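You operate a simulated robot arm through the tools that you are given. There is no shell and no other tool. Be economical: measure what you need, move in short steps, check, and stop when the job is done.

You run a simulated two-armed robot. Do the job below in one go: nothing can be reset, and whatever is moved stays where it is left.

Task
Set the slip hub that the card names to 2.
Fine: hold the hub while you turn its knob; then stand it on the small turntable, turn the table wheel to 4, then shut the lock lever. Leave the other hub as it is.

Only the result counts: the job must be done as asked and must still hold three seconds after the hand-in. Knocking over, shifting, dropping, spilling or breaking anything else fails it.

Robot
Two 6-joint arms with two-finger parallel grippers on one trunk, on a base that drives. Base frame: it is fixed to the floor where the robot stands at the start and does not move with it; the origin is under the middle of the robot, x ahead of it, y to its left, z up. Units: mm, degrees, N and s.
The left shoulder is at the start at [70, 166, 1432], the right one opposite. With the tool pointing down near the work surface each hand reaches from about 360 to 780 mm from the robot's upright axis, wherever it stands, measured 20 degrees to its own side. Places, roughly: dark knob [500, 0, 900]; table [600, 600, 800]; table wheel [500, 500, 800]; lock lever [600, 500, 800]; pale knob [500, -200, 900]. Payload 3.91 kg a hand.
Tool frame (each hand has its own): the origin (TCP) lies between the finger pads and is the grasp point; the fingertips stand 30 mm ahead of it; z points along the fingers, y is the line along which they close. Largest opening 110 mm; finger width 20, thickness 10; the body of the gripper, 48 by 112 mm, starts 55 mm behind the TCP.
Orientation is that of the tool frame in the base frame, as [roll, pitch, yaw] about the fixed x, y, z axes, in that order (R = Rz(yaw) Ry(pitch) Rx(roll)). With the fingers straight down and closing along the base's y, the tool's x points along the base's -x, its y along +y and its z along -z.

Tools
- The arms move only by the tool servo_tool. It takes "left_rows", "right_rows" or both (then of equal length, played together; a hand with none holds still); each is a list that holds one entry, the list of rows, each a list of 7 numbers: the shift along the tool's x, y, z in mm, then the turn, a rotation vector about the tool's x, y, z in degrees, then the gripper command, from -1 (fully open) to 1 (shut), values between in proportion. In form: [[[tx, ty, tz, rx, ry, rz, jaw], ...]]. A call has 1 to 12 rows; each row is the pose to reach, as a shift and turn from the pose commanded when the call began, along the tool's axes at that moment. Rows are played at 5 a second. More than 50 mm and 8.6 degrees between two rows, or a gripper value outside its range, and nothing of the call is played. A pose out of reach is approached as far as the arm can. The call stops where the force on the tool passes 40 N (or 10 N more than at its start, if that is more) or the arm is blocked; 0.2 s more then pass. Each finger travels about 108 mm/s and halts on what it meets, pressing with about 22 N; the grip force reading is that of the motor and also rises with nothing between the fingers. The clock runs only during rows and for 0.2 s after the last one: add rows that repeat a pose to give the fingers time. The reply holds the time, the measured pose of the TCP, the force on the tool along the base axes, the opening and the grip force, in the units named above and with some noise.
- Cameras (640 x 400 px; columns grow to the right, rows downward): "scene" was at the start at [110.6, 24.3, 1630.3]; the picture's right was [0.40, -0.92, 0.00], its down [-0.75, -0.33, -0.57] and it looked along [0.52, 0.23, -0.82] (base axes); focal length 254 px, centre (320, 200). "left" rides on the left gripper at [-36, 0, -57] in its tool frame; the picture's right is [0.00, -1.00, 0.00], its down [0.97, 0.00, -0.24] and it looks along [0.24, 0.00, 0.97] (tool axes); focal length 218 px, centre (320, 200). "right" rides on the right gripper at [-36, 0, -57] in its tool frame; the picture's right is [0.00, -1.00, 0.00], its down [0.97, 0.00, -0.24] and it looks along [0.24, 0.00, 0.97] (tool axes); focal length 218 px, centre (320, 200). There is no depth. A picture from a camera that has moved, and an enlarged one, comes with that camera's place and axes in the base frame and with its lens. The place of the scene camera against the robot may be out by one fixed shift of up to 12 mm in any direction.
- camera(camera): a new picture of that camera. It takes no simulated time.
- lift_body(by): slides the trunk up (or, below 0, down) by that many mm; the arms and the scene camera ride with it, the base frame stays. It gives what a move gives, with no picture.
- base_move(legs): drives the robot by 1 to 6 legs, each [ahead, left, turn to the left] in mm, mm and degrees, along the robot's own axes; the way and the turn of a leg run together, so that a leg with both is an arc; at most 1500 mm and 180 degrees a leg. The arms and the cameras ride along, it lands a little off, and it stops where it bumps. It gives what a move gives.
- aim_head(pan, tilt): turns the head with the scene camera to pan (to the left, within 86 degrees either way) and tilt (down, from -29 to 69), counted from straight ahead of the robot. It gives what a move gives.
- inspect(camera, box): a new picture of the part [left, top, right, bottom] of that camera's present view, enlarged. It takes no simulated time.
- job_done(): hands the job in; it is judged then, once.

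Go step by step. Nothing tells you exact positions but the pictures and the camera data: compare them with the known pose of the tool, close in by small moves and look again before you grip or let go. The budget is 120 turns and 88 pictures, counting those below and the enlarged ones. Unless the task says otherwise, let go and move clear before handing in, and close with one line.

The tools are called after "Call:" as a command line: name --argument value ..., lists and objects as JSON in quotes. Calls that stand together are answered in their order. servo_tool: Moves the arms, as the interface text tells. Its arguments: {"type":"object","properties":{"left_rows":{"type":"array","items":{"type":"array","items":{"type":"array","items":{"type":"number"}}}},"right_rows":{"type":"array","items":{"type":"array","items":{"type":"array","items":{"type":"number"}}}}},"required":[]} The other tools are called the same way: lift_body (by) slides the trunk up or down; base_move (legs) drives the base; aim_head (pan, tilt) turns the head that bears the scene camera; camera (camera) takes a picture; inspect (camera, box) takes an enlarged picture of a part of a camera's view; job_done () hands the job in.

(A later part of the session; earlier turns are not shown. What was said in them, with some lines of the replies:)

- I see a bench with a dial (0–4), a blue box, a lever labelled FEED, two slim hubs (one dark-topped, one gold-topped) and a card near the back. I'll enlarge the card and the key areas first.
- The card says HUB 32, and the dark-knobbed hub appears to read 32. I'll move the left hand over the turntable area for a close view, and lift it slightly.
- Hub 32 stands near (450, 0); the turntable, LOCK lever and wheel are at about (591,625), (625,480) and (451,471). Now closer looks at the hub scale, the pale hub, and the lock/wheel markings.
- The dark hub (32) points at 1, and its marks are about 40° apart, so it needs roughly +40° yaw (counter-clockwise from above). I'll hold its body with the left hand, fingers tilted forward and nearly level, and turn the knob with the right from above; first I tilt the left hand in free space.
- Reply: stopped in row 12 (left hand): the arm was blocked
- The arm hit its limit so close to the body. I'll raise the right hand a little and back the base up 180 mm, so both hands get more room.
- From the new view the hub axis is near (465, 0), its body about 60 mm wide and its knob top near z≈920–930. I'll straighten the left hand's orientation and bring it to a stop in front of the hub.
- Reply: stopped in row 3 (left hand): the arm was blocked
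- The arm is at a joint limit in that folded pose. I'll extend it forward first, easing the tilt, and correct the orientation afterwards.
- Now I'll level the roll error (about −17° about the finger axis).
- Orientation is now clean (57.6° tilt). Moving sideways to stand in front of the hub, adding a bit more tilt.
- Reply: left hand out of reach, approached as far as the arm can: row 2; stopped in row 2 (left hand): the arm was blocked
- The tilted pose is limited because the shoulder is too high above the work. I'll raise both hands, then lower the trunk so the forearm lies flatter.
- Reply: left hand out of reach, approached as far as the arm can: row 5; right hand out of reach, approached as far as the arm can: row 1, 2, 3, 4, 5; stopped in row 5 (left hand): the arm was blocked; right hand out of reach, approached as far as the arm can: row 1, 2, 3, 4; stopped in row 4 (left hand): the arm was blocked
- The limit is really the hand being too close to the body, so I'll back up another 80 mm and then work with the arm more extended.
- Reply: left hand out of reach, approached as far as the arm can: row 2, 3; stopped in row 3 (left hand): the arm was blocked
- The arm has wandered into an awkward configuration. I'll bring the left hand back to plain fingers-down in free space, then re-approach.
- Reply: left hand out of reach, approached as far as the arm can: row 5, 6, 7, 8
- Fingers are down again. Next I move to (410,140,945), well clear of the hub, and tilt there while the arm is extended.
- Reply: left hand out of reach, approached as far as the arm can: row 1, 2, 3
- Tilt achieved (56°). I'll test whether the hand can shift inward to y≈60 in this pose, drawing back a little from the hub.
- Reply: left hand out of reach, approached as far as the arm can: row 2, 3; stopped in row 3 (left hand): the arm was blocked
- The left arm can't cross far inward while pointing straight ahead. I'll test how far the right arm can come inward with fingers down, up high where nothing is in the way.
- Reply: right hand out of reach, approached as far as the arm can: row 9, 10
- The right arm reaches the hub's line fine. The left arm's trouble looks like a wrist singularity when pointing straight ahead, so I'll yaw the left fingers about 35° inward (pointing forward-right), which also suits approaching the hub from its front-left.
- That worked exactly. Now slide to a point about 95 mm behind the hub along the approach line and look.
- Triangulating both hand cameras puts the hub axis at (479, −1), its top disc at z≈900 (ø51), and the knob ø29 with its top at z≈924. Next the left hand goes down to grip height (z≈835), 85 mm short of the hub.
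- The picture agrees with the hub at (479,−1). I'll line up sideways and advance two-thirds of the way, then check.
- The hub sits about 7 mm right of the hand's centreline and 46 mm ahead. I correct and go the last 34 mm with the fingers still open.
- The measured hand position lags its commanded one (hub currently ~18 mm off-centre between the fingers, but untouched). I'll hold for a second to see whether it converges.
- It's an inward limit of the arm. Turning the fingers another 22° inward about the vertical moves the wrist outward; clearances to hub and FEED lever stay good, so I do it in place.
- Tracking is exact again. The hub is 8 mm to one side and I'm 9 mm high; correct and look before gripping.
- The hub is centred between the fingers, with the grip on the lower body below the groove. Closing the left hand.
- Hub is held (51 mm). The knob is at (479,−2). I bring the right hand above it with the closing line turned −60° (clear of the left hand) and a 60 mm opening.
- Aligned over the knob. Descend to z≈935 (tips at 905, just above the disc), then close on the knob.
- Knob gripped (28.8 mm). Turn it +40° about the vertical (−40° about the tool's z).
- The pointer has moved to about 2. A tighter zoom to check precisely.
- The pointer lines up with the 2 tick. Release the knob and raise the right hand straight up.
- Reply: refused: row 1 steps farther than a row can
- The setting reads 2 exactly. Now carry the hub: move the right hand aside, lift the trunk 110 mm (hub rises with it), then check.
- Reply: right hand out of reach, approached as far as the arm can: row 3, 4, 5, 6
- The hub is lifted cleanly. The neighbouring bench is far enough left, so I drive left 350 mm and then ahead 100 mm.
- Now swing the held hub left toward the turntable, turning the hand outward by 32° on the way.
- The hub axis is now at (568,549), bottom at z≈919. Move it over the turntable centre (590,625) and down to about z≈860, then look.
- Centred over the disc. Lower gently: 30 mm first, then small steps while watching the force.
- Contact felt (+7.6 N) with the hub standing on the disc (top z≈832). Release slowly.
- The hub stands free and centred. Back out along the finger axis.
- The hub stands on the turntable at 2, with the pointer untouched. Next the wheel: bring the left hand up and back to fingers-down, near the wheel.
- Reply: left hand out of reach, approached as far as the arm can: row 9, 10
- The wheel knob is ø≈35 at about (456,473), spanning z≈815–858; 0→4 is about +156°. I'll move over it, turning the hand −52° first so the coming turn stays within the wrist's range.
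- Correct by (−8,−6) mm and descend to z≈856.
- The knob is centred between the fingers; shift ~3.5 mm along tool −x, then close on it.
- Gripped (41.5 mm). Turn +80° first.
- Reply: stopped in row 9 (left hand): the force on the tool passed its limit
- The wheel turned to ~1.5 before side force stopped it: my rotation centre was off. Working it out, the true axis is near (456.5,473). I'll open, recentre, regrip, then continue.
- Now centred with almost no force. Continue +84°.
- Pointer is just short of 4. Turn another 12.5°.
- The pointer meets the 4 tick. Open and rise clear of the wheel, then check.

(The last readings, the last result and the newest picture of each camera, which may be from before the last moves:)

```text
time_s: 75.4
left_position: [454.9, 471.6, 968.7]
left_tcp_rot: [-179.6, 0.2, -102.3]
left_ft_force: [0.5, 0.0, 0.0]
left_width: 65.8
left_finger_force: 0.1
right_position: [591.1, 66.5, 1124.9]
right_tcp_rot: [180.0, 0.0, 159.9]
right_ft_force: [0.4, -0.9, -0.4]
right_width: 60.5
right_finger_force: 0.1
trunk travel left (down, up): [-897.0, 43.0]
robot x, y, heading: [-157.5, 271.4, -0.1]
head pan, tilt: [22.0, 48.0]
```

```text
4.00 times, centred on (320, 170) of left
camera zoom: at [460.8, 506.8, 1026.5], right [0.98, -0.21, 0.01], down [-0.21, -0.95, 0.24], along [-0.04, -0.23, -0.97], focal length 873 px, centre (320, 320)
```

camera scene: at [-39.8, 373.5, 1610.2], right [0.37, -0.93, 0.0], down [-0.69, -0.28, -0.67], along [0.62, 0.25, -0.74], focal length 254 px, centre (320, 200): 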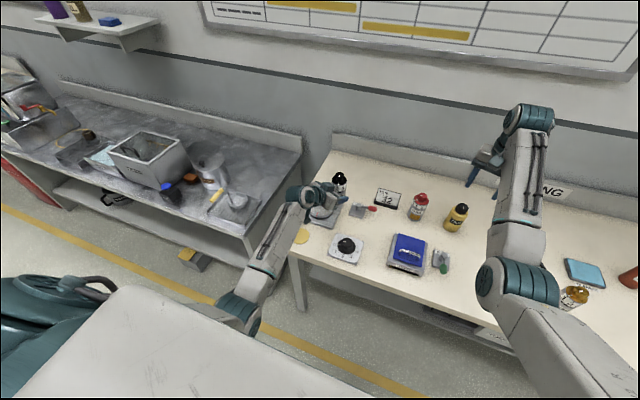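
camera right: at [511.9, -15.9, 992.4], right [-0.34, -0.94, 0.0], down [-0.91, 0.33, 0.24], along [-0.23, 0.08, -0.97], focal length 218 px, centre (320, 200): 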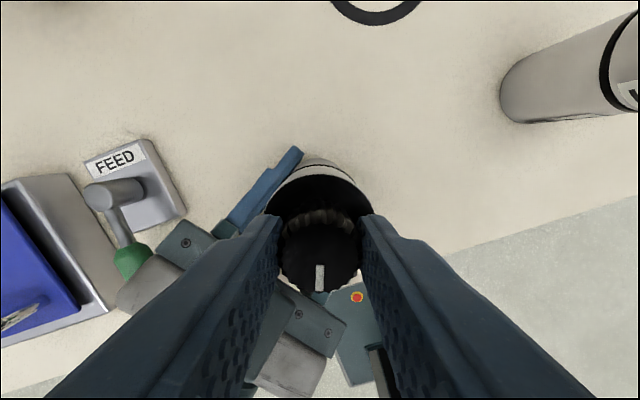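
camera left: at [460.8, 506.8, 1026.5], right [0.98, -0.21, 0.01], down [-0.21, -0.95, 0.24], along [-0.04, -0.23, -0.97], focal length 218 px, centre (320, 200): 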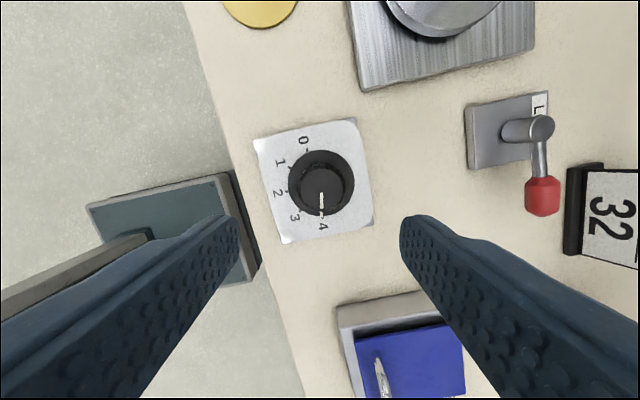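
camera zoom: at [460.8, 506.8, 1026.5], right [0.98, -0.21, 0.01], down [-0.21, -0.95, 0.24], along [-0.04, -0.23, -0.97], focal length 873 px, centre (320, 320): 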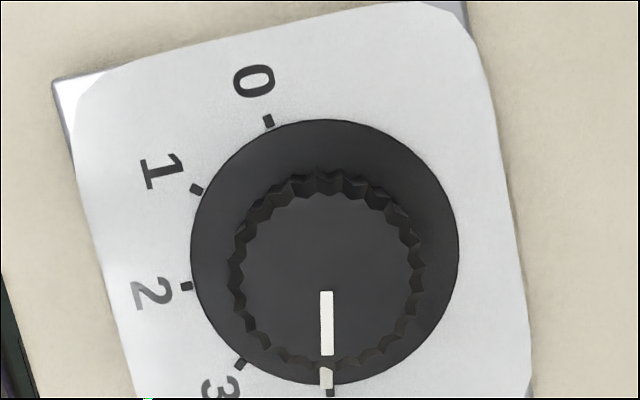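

The wheel reads 4. Now the LOCK lever: zoom in to see its markings and travel.

Call:
inspect --camera "left" --box '[450, 80, 570, 230]'

Call:
inspect --camera "scene" --box '[320, 160, 460, 270]'

```text
2.67 times, centred on (510, 155) of left
camera zoom: at [460.8, 506.8, 1026.5], right [0.98, -0.21, 0.01], down [-0.21, -0.95, 0.24], along [-0.04, -0.23, -0.97], focal length 582 px, centre (-187, 320)
```

zoom: 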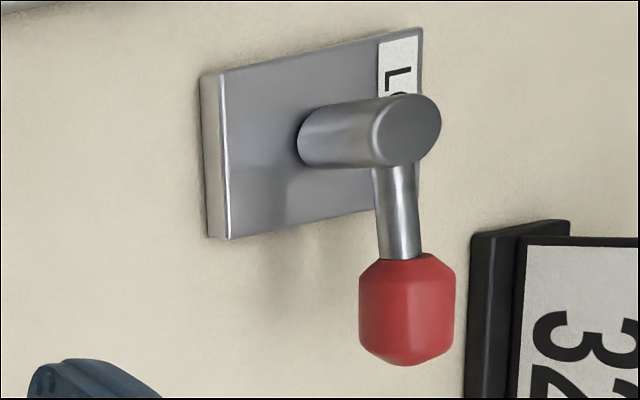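

```text
3.64 times, centred on (390, 215) of scene
camera zoom: at [-40.2, 295.1, 1610.2], right [0.37, -0.93, 0.0], down [-0.69, -0.28, -0.67], along [0.62, 0.25, -0.74], focal length 922 px, centre (66, 146)
```

zoom: 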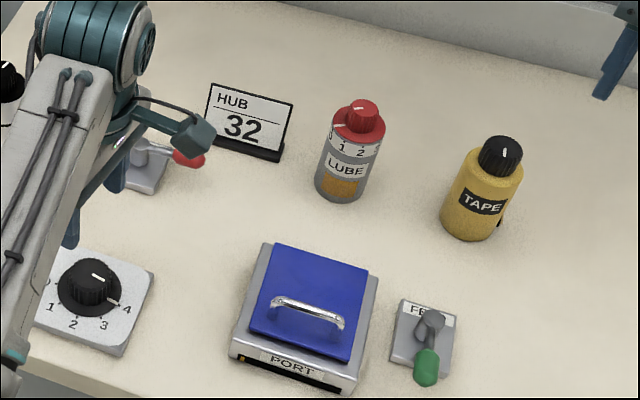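

The lever pivots on a vertical post at about (643,482), its red grip at (643,422) pointing right (−y), with the card standing behind-right of it. Swinging it toward the robot (−x) is the free way. I drive 100 mm ahead for reach, and close the left fingers to use as a pusher.

Call:
base_move --legs '[[100, 0, 0]]'

Call:
servo_tool --left_rows '[[[0, 0, -15, 0, 0, 0, 0.4], [0, 0, -15, 0, 0, 0, 1], [0, 0, -15, 0, 0, 0, 1], [0, 0, -15, 0, 0, 0, 1]]]'

Call:
camera --camera "left"

```text
time_s: 76.5
left_position: [549.9, 471.8, 970.2]
left_tcp_rot: [-179.4, 0.3, -102.4]
left_ft_force: [-0.6, 0.2, 0.3]
left_width: 66.2
left_finger_force: 0.1
right_position: [684.6, 66.1, 1128.6]
right_tcp_rot: [179.9, 0.2, 159.9]
right_ft_force: [1.1, 0.3, 0.4]
right_width: 60.7
right_finger_force: 0.0
trunk travel left (down, up): [-897.0, 43.0]
robot x, y, heading: [-57.3, 272.0, -0.2]
head pan, tilt: [22.0, 48.0]
```

```text
time_s: 77.5
left_position: [553.0, 470.6, 982.6]
left_tcp_rot: [-179.6, 0.4, -102.4]
left_ft_force: [-0.2, 0.4, 1.4]
left_width: 0.0
left_finger_force: 22.0
right_position: [688.6, 66.7, 1124.2]
right_tcp_rot: [179.9, 0.0, 159.9]
right_ft_force: [0.5, 0.2, -0.8]
right_width: 60.4
right_finger_force: 0.0
trunk travel left (down, up): [-897.0, 43.0]
robot x, y, heading: [-59.8, 269.3, -0.1]
head pan, tilt: [22.0, 48.0]
```

```text
22 pictures are left
camera left: at [559.0, 506.5, 1041.3], right [0.98, -0.21, 0.01], down [-0.21, -0.95, 0.24], along [-0.04, -0.23, -0.97], focal length 218 px, centre (320, 200)
```

left: 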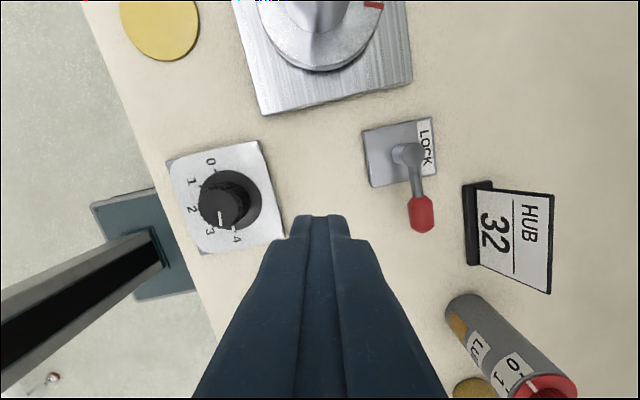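

Move above the gap between the red grip and the card, part-way down, and look.

Call:
servo_tool --left_rows '[[[3, -32, 0, 0, 0, 0, 1], [5, -64, 0, 0, 0, 0, 1], [8, -96, 0, 0, 0, 0, 1], [10, -126, 0, 0, 0, 0, 1], [10, -126, 30, 0, 0, 0, 1], [10, -126, 60, 0, 0, 0, 1], [10, -126, 60, 0, 0, 0, 1]]]'

Call:
camera --camera "left"

```text
time_s: 79.1
left_position: [675.3, 435.2, 922.8]
left_tcp_rot: [-179.6, 0.4, -102.5]
left_ft_force: [0.2, -0.1, 0.3]
left_width: 0.0
left_finger_force: 22.2
right_position: [689.6, 67.4, 1125.4]
right_tcp_rot: [179.9, 0.0, 159.8]
right_ft_force: [-0.8, 0.7, 0.0]
right_width: 60.1
right_finger_force: 0.0
trunk travel left (down, up): [-897.0, 43.0]
robot x, y, heading: [-61.1, 270.8, -0.1]
head pan, tilt: [22.0, 48.0]
```

```text
21 pictures are left
camera left: at [680.7, 469.7, 982.3], right [0.98, -0.21, 0.01], down [-0.21, -0.95, 0.24], along [-0.04, -0.23, -0.97], focal length 218 px, centre (320, 200)
```

left: 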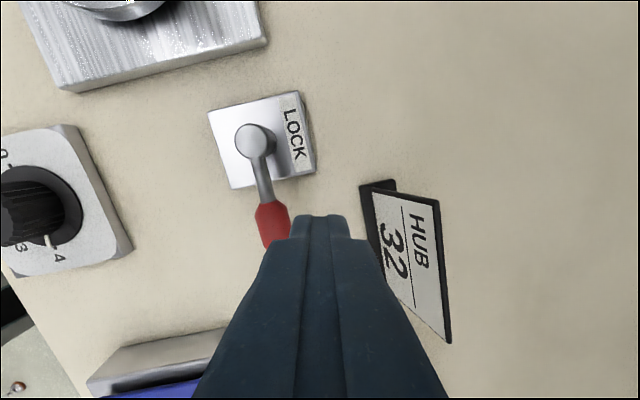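

Clearances hold (card foot at x≥700, fingers to ~687). Descend to lever height.

Call:
servo_tool --left_rows '[[[0, 0, 20, 0, 0, 0, 1], [0, 0, 40, 0, 0, 0, 1], [0, 0, 55, 0, 0, 0, 1], [0, 0, 67, 0, 0, 0, 1], [0, 0, 67, 0, 0, 0, 1]]]'

Call:
camera --camera "left"

```text
time_s: 80.3
left_position: [676.0, 434.9, 855.0]
left_tcp_rot: [-179.4, 0.3, -102.4]
left_ft_force: [0.3, -0.1, -0.5]
left_width: 0.3
left_finger_force: 22.3
right_position: [687.7, 66.3, 1124.4]
right_tcp_rot: [179.9, 0.0, 159.9]
right_ft_force: [-0.7, -0.7, -0.4]
right_width: 60.7
right_finger_force: 0.0
trunk travel left (down, up): [-897.0, 43.0]
robot x, y, heading: [-57.8, 271.6, -0.4]
head pan, tilt: [22.0, 48.0]
```

```text
20 pictures are left
camera left: at [681.1, 470.3, 914.7], right [0.98, -0.21, 0.01], down [-0.21, -0.95, 0.24], along [-0.04, -0.23, -0.97], focal length 218 px, centre (320, 200)
```

left: 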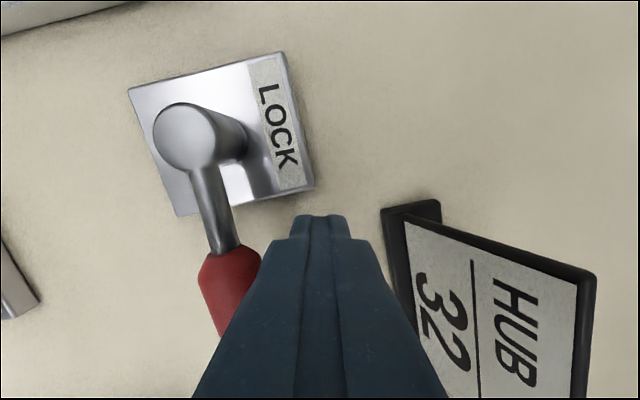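

The lever is beside the fingers. Push toward −x along its arc to about 45° and see whether it yields.

Call:
servo_tool --left_rows '[[[0, 8, 0, 0, 0, 0, 1], [0.5, 16, 0, 0, 0, 0, 1], [4, 22, 0, 0, 0, 0, 1], [6.7, 27.6, 0, 0, 0, 0, 1], [8, 34, 0, 0, 0, 0, 1], [9.7, 40, 0, 0, 0, 0, 1], [9.6, 46, 0, 0, 0, 0, 1], [9.5, 53, 0, 0, 0, 0, 1], [9.5, 53, 0, 0, 0, 0, 1]]]'

Call:
camera --camera "left"

```text
time_s: 82.3
left_position: [620.2, 436.4, 856.7]
left_tcp_rot: [-179.5, 0.2, -102.3]
left_ft_force: [-0.7, -0.8, -0.1]
left_width: 0.0
left_finger_force: 21.8
right_position: [688.6, 65.3, 1125.8]
right_tcp_rot: [179.8, 0.1, 159.8]
right_ft_force: [-0.3, -1.0, -0.3]
right_width: 60.7
right_finger_force: 0.0
trunk travel left (down, up): [-897.0, 43.0]
robot x, y, heading: [-59.1, 267.6, -0.2]
head pan, tilt: [22.0, 48.0]
```

```text
19 pictures are left
camera left: at [626.6, 472.0, 915.0], right [0.98, -0.21, 0.01], down [-0.21, -0.95, 0.24], along [-0.04, -0.23, -0.97], focal length 218 px, centre (320, 200)
```

left: 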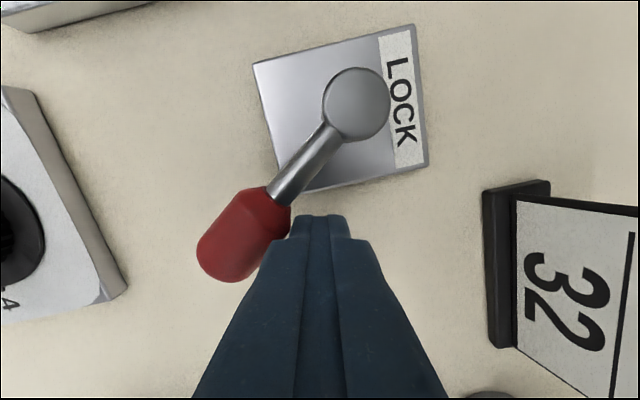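

It swings freely this way. Continue to about 90°.

Call:
servo_tool --left_rows '[[[-2, 6, 0, 0, 0, 0, 1], [-3.7, 11, 0, 0, 0, 0, 1], [-7, 17, 0, 0, 0, 0, 1], [-10.5, 22, 0, 0, 0, 0, 1], [-15, 26, 0, 0, 0, 0, 1], [-20, 31, 0, 0, 0, 0, 1], [-20, 31, 0, 0, 0, 0, 1]]]'

Call:
camera --camera "left"

```text
time_s: 83.9
left_position: [600.7, 452.8, 857.0]
left_tcp_rot: [-178.9, -0.5, -102.8]
left_ft_force: [13.6, -19.5, -8.4]
left_width: 0.1
left_finger_force: 21.9
right_position: [689.2, 62.0, 1124.4]
right_tcp_rot: [180.0, -0.1, 159.7]
right_ft_force: [0.6, 0.5, -0.2]
right_width: 60.8
right_finger_force: 0.0
trunk travel left (down, up): [-897.0, 43.0]
robot x, y, heading: [-59.7, 269.9, -0.5]
head pan, tilt: [22.0, 48.0]
stopped in row 7 (left hand): the force on the tool passed its limit (the readings are from after the stop); the commanded pose is now the measured one
```

```text
18 pictures are left
camera left: at [606.2, 488.2, 915.3], right [0.97, -0.22, 0.02], down [-0.22, -0.94, 0.25], along [-0.04, -0.25, -0.97], focal length 218 px, centre (320, 200)
```

left: 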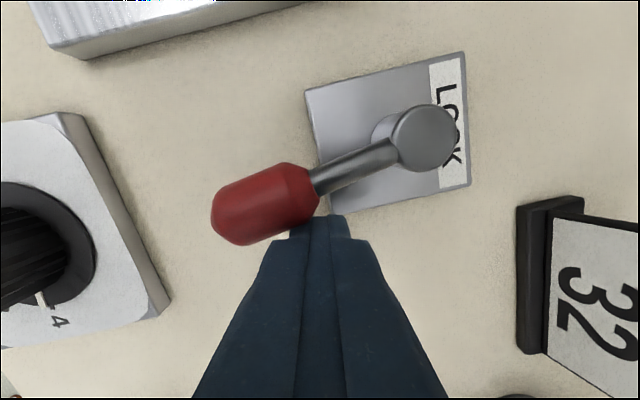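

It stopped firmly at about 80° (probably its end stop). I'll push once more, straight in +y, to confirm.

Call:
servo_tool --left_rows '[[[-2, 0.4, 0, 0, 0, 0, 1], [-4, 0.8, 0, 0, 0, 0, 1], [-6, 1.2, 0, 0, 0, 0, 1], [-8, 1.6, 0, 0, 0, 0, 1], [-8, 1.6, 0, 0, 0, 0, 1]]]'

Call:
camera --camera "left"

```text
time_s: 84.7
left_position: [600.4, 452.6, 858.3]
left_tcp_rot: [-178.8, -0.9, -103.1]
left_ft_force: [8.2, -14.2, -4.6]
left_width: 0.2
left_finger_force: 21.8
right_position: [689.1, 61.6, 1123.9]
right_tcp_rot: [179.9, 0.0, 159.6]
right_ft_force: [0.4, -0.4, -0.1]
right_width: 60.5
right_finger_force: 0.1
trunk travel left (down, up): [-897.0, 43.0]
robot x, y, heading: [-59.4, 268.8, -0.4]
head pan, tilt: [22.0, 48.0]
stopped in row 3 (left hand): the force on the tool passed its limit (the readings are from after the stop); the commanded pose is now the measured one
```

```text
17 pictures are left
camera left: at [605.7, 488.3, 915.8], right [0.97, -0.22, 0.02], down [-0.22, -0.94, 0.26], along [-0.04, -0.25, -0.97], focal length 218 px, centre (320, 200)
```

left: 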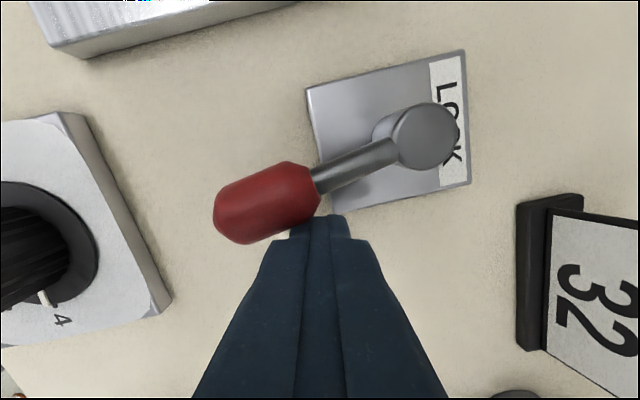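

A firm end stop: the lever is shut. Back the fingers off and rise clear, then check everything.

Call:
servo_tool --left_rows '[[[6, -4, 0, 0, 0, 0, 1], [12, -8, 0, 0, 0, 0, 1], [18, -12, 0, 0, 0, 0, 1], [18, -12, -30, 0, 0, 0, 1], [18, -12, -60, 0, 0, 0, 1], [18, -12, -90, 0, 0, 0, 1], [18, -12, -120, 0, 0, 0, 1], [18, -12, -120, 0, 0, 0, 1]]]'

Call:
camera --camera "left"

Call:
camera --camera "scene"

```text
time_s: 86.5
left_position: [602.3, 437.7, 979.2]
left_tcp_rot: [-178.9, -0.7, -102.9]
left_ft_force: [0.1, 0.1, 0.4]
left_width: 0.0
left_finger_force: 22.4
right_position: [687.8, 64.0, 1125.5]
right_tcp_rot: [180.0, -0.1, 159.7]
right_ft_force: [-0.1, -1.0, -0.5]
right_width: 60.6
right_finger_force: 0.0
trunk travel left (down, up): [-897.0, 43.0]
robot x, y, heading: [-57.8, 267.4, -0.1]
head pan, tilt: [22.0, 48.0]
```

```text
16 pictures are left
camera left: at [609.2, 473.1, 1036.8], right [0.97, -0.22, 0.02], down [-0.22, -0.94, 0.25], along [-0.04, -0.25, -0.97], focal length 218 px, centre (320, 200)
```

left: 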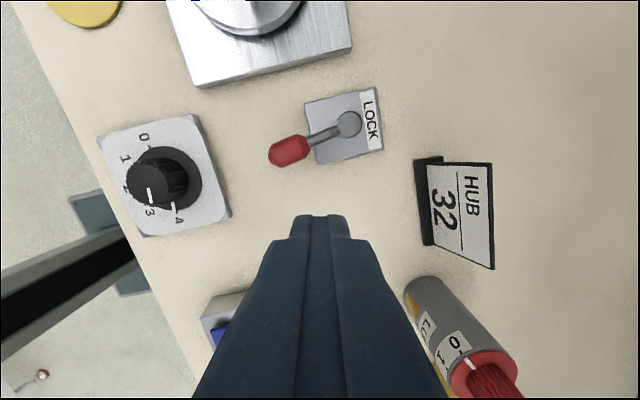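

```text
15 pictures are left
camera scene: at [58.6, 293.7, 1610.2], right [0.37, -0.93, 0.0], down [-0.69, -0.28, -0.67], along [0.62, 0.25, -0.74], focal length 254 px, centre (320, 200)
```

scene: 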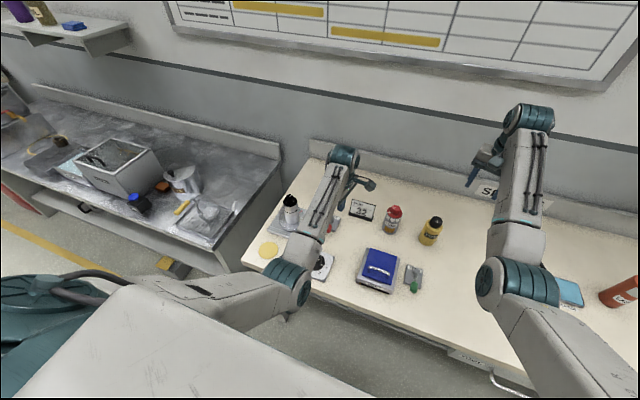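

Everything stands. Final zooms on the hub and the wheel/lever.

Call:
inspect --camera "scene" --box '[260, 185, 330, 245]'

Call:
inspect --camera "left" --box '[90, 70, 400, 250]'

```text
6.67 times, centred on (295, 215) of scene
camera zoom: at [58.6, 293.7, 1610.2], right [0.37, -0.93, 0.0], down [-0.69, -0.28, -0.67], along [0.62, 0.25, -0.74], focal length 1690 px, centre (487, 100)
```

zoom: 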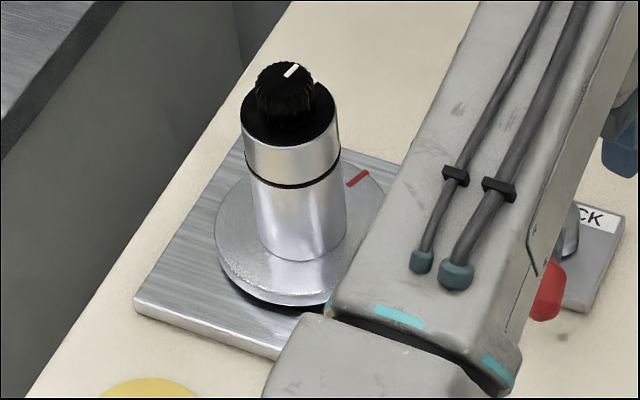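

```text
2.06 times, centred on (245, 160) of left
camera zoom: at [609.2, 473.1, 1036.8], right [0.97, -0.22, 0.02], down [-0.22, -0.94, 0.25], along [-0.04, -0.25, -0.97], focal length 451 px, centre (475, 283)
```

zoom: 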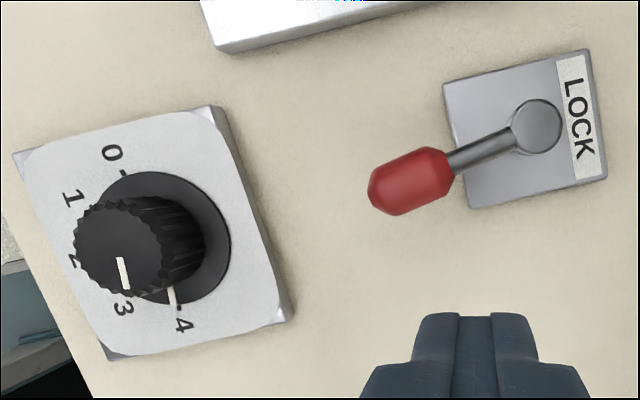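

The hub stands on the turntable, which turned with it; the wheel points at 4, and the lever rests at its stop. Both hands are clear, so I hand in.

Call:
job_done

```text
The job is handed in.
```

I set hub 32 to 2 and stood it on the turntable, turned the table wheel to 4, and swung the lock lever over to its end stop. The lever has no open or shut marks, so I took that stop as shut. The hub's scale faced away after the table turned, so I last read the 2 before the wheel moved. I did not touch the other hub.
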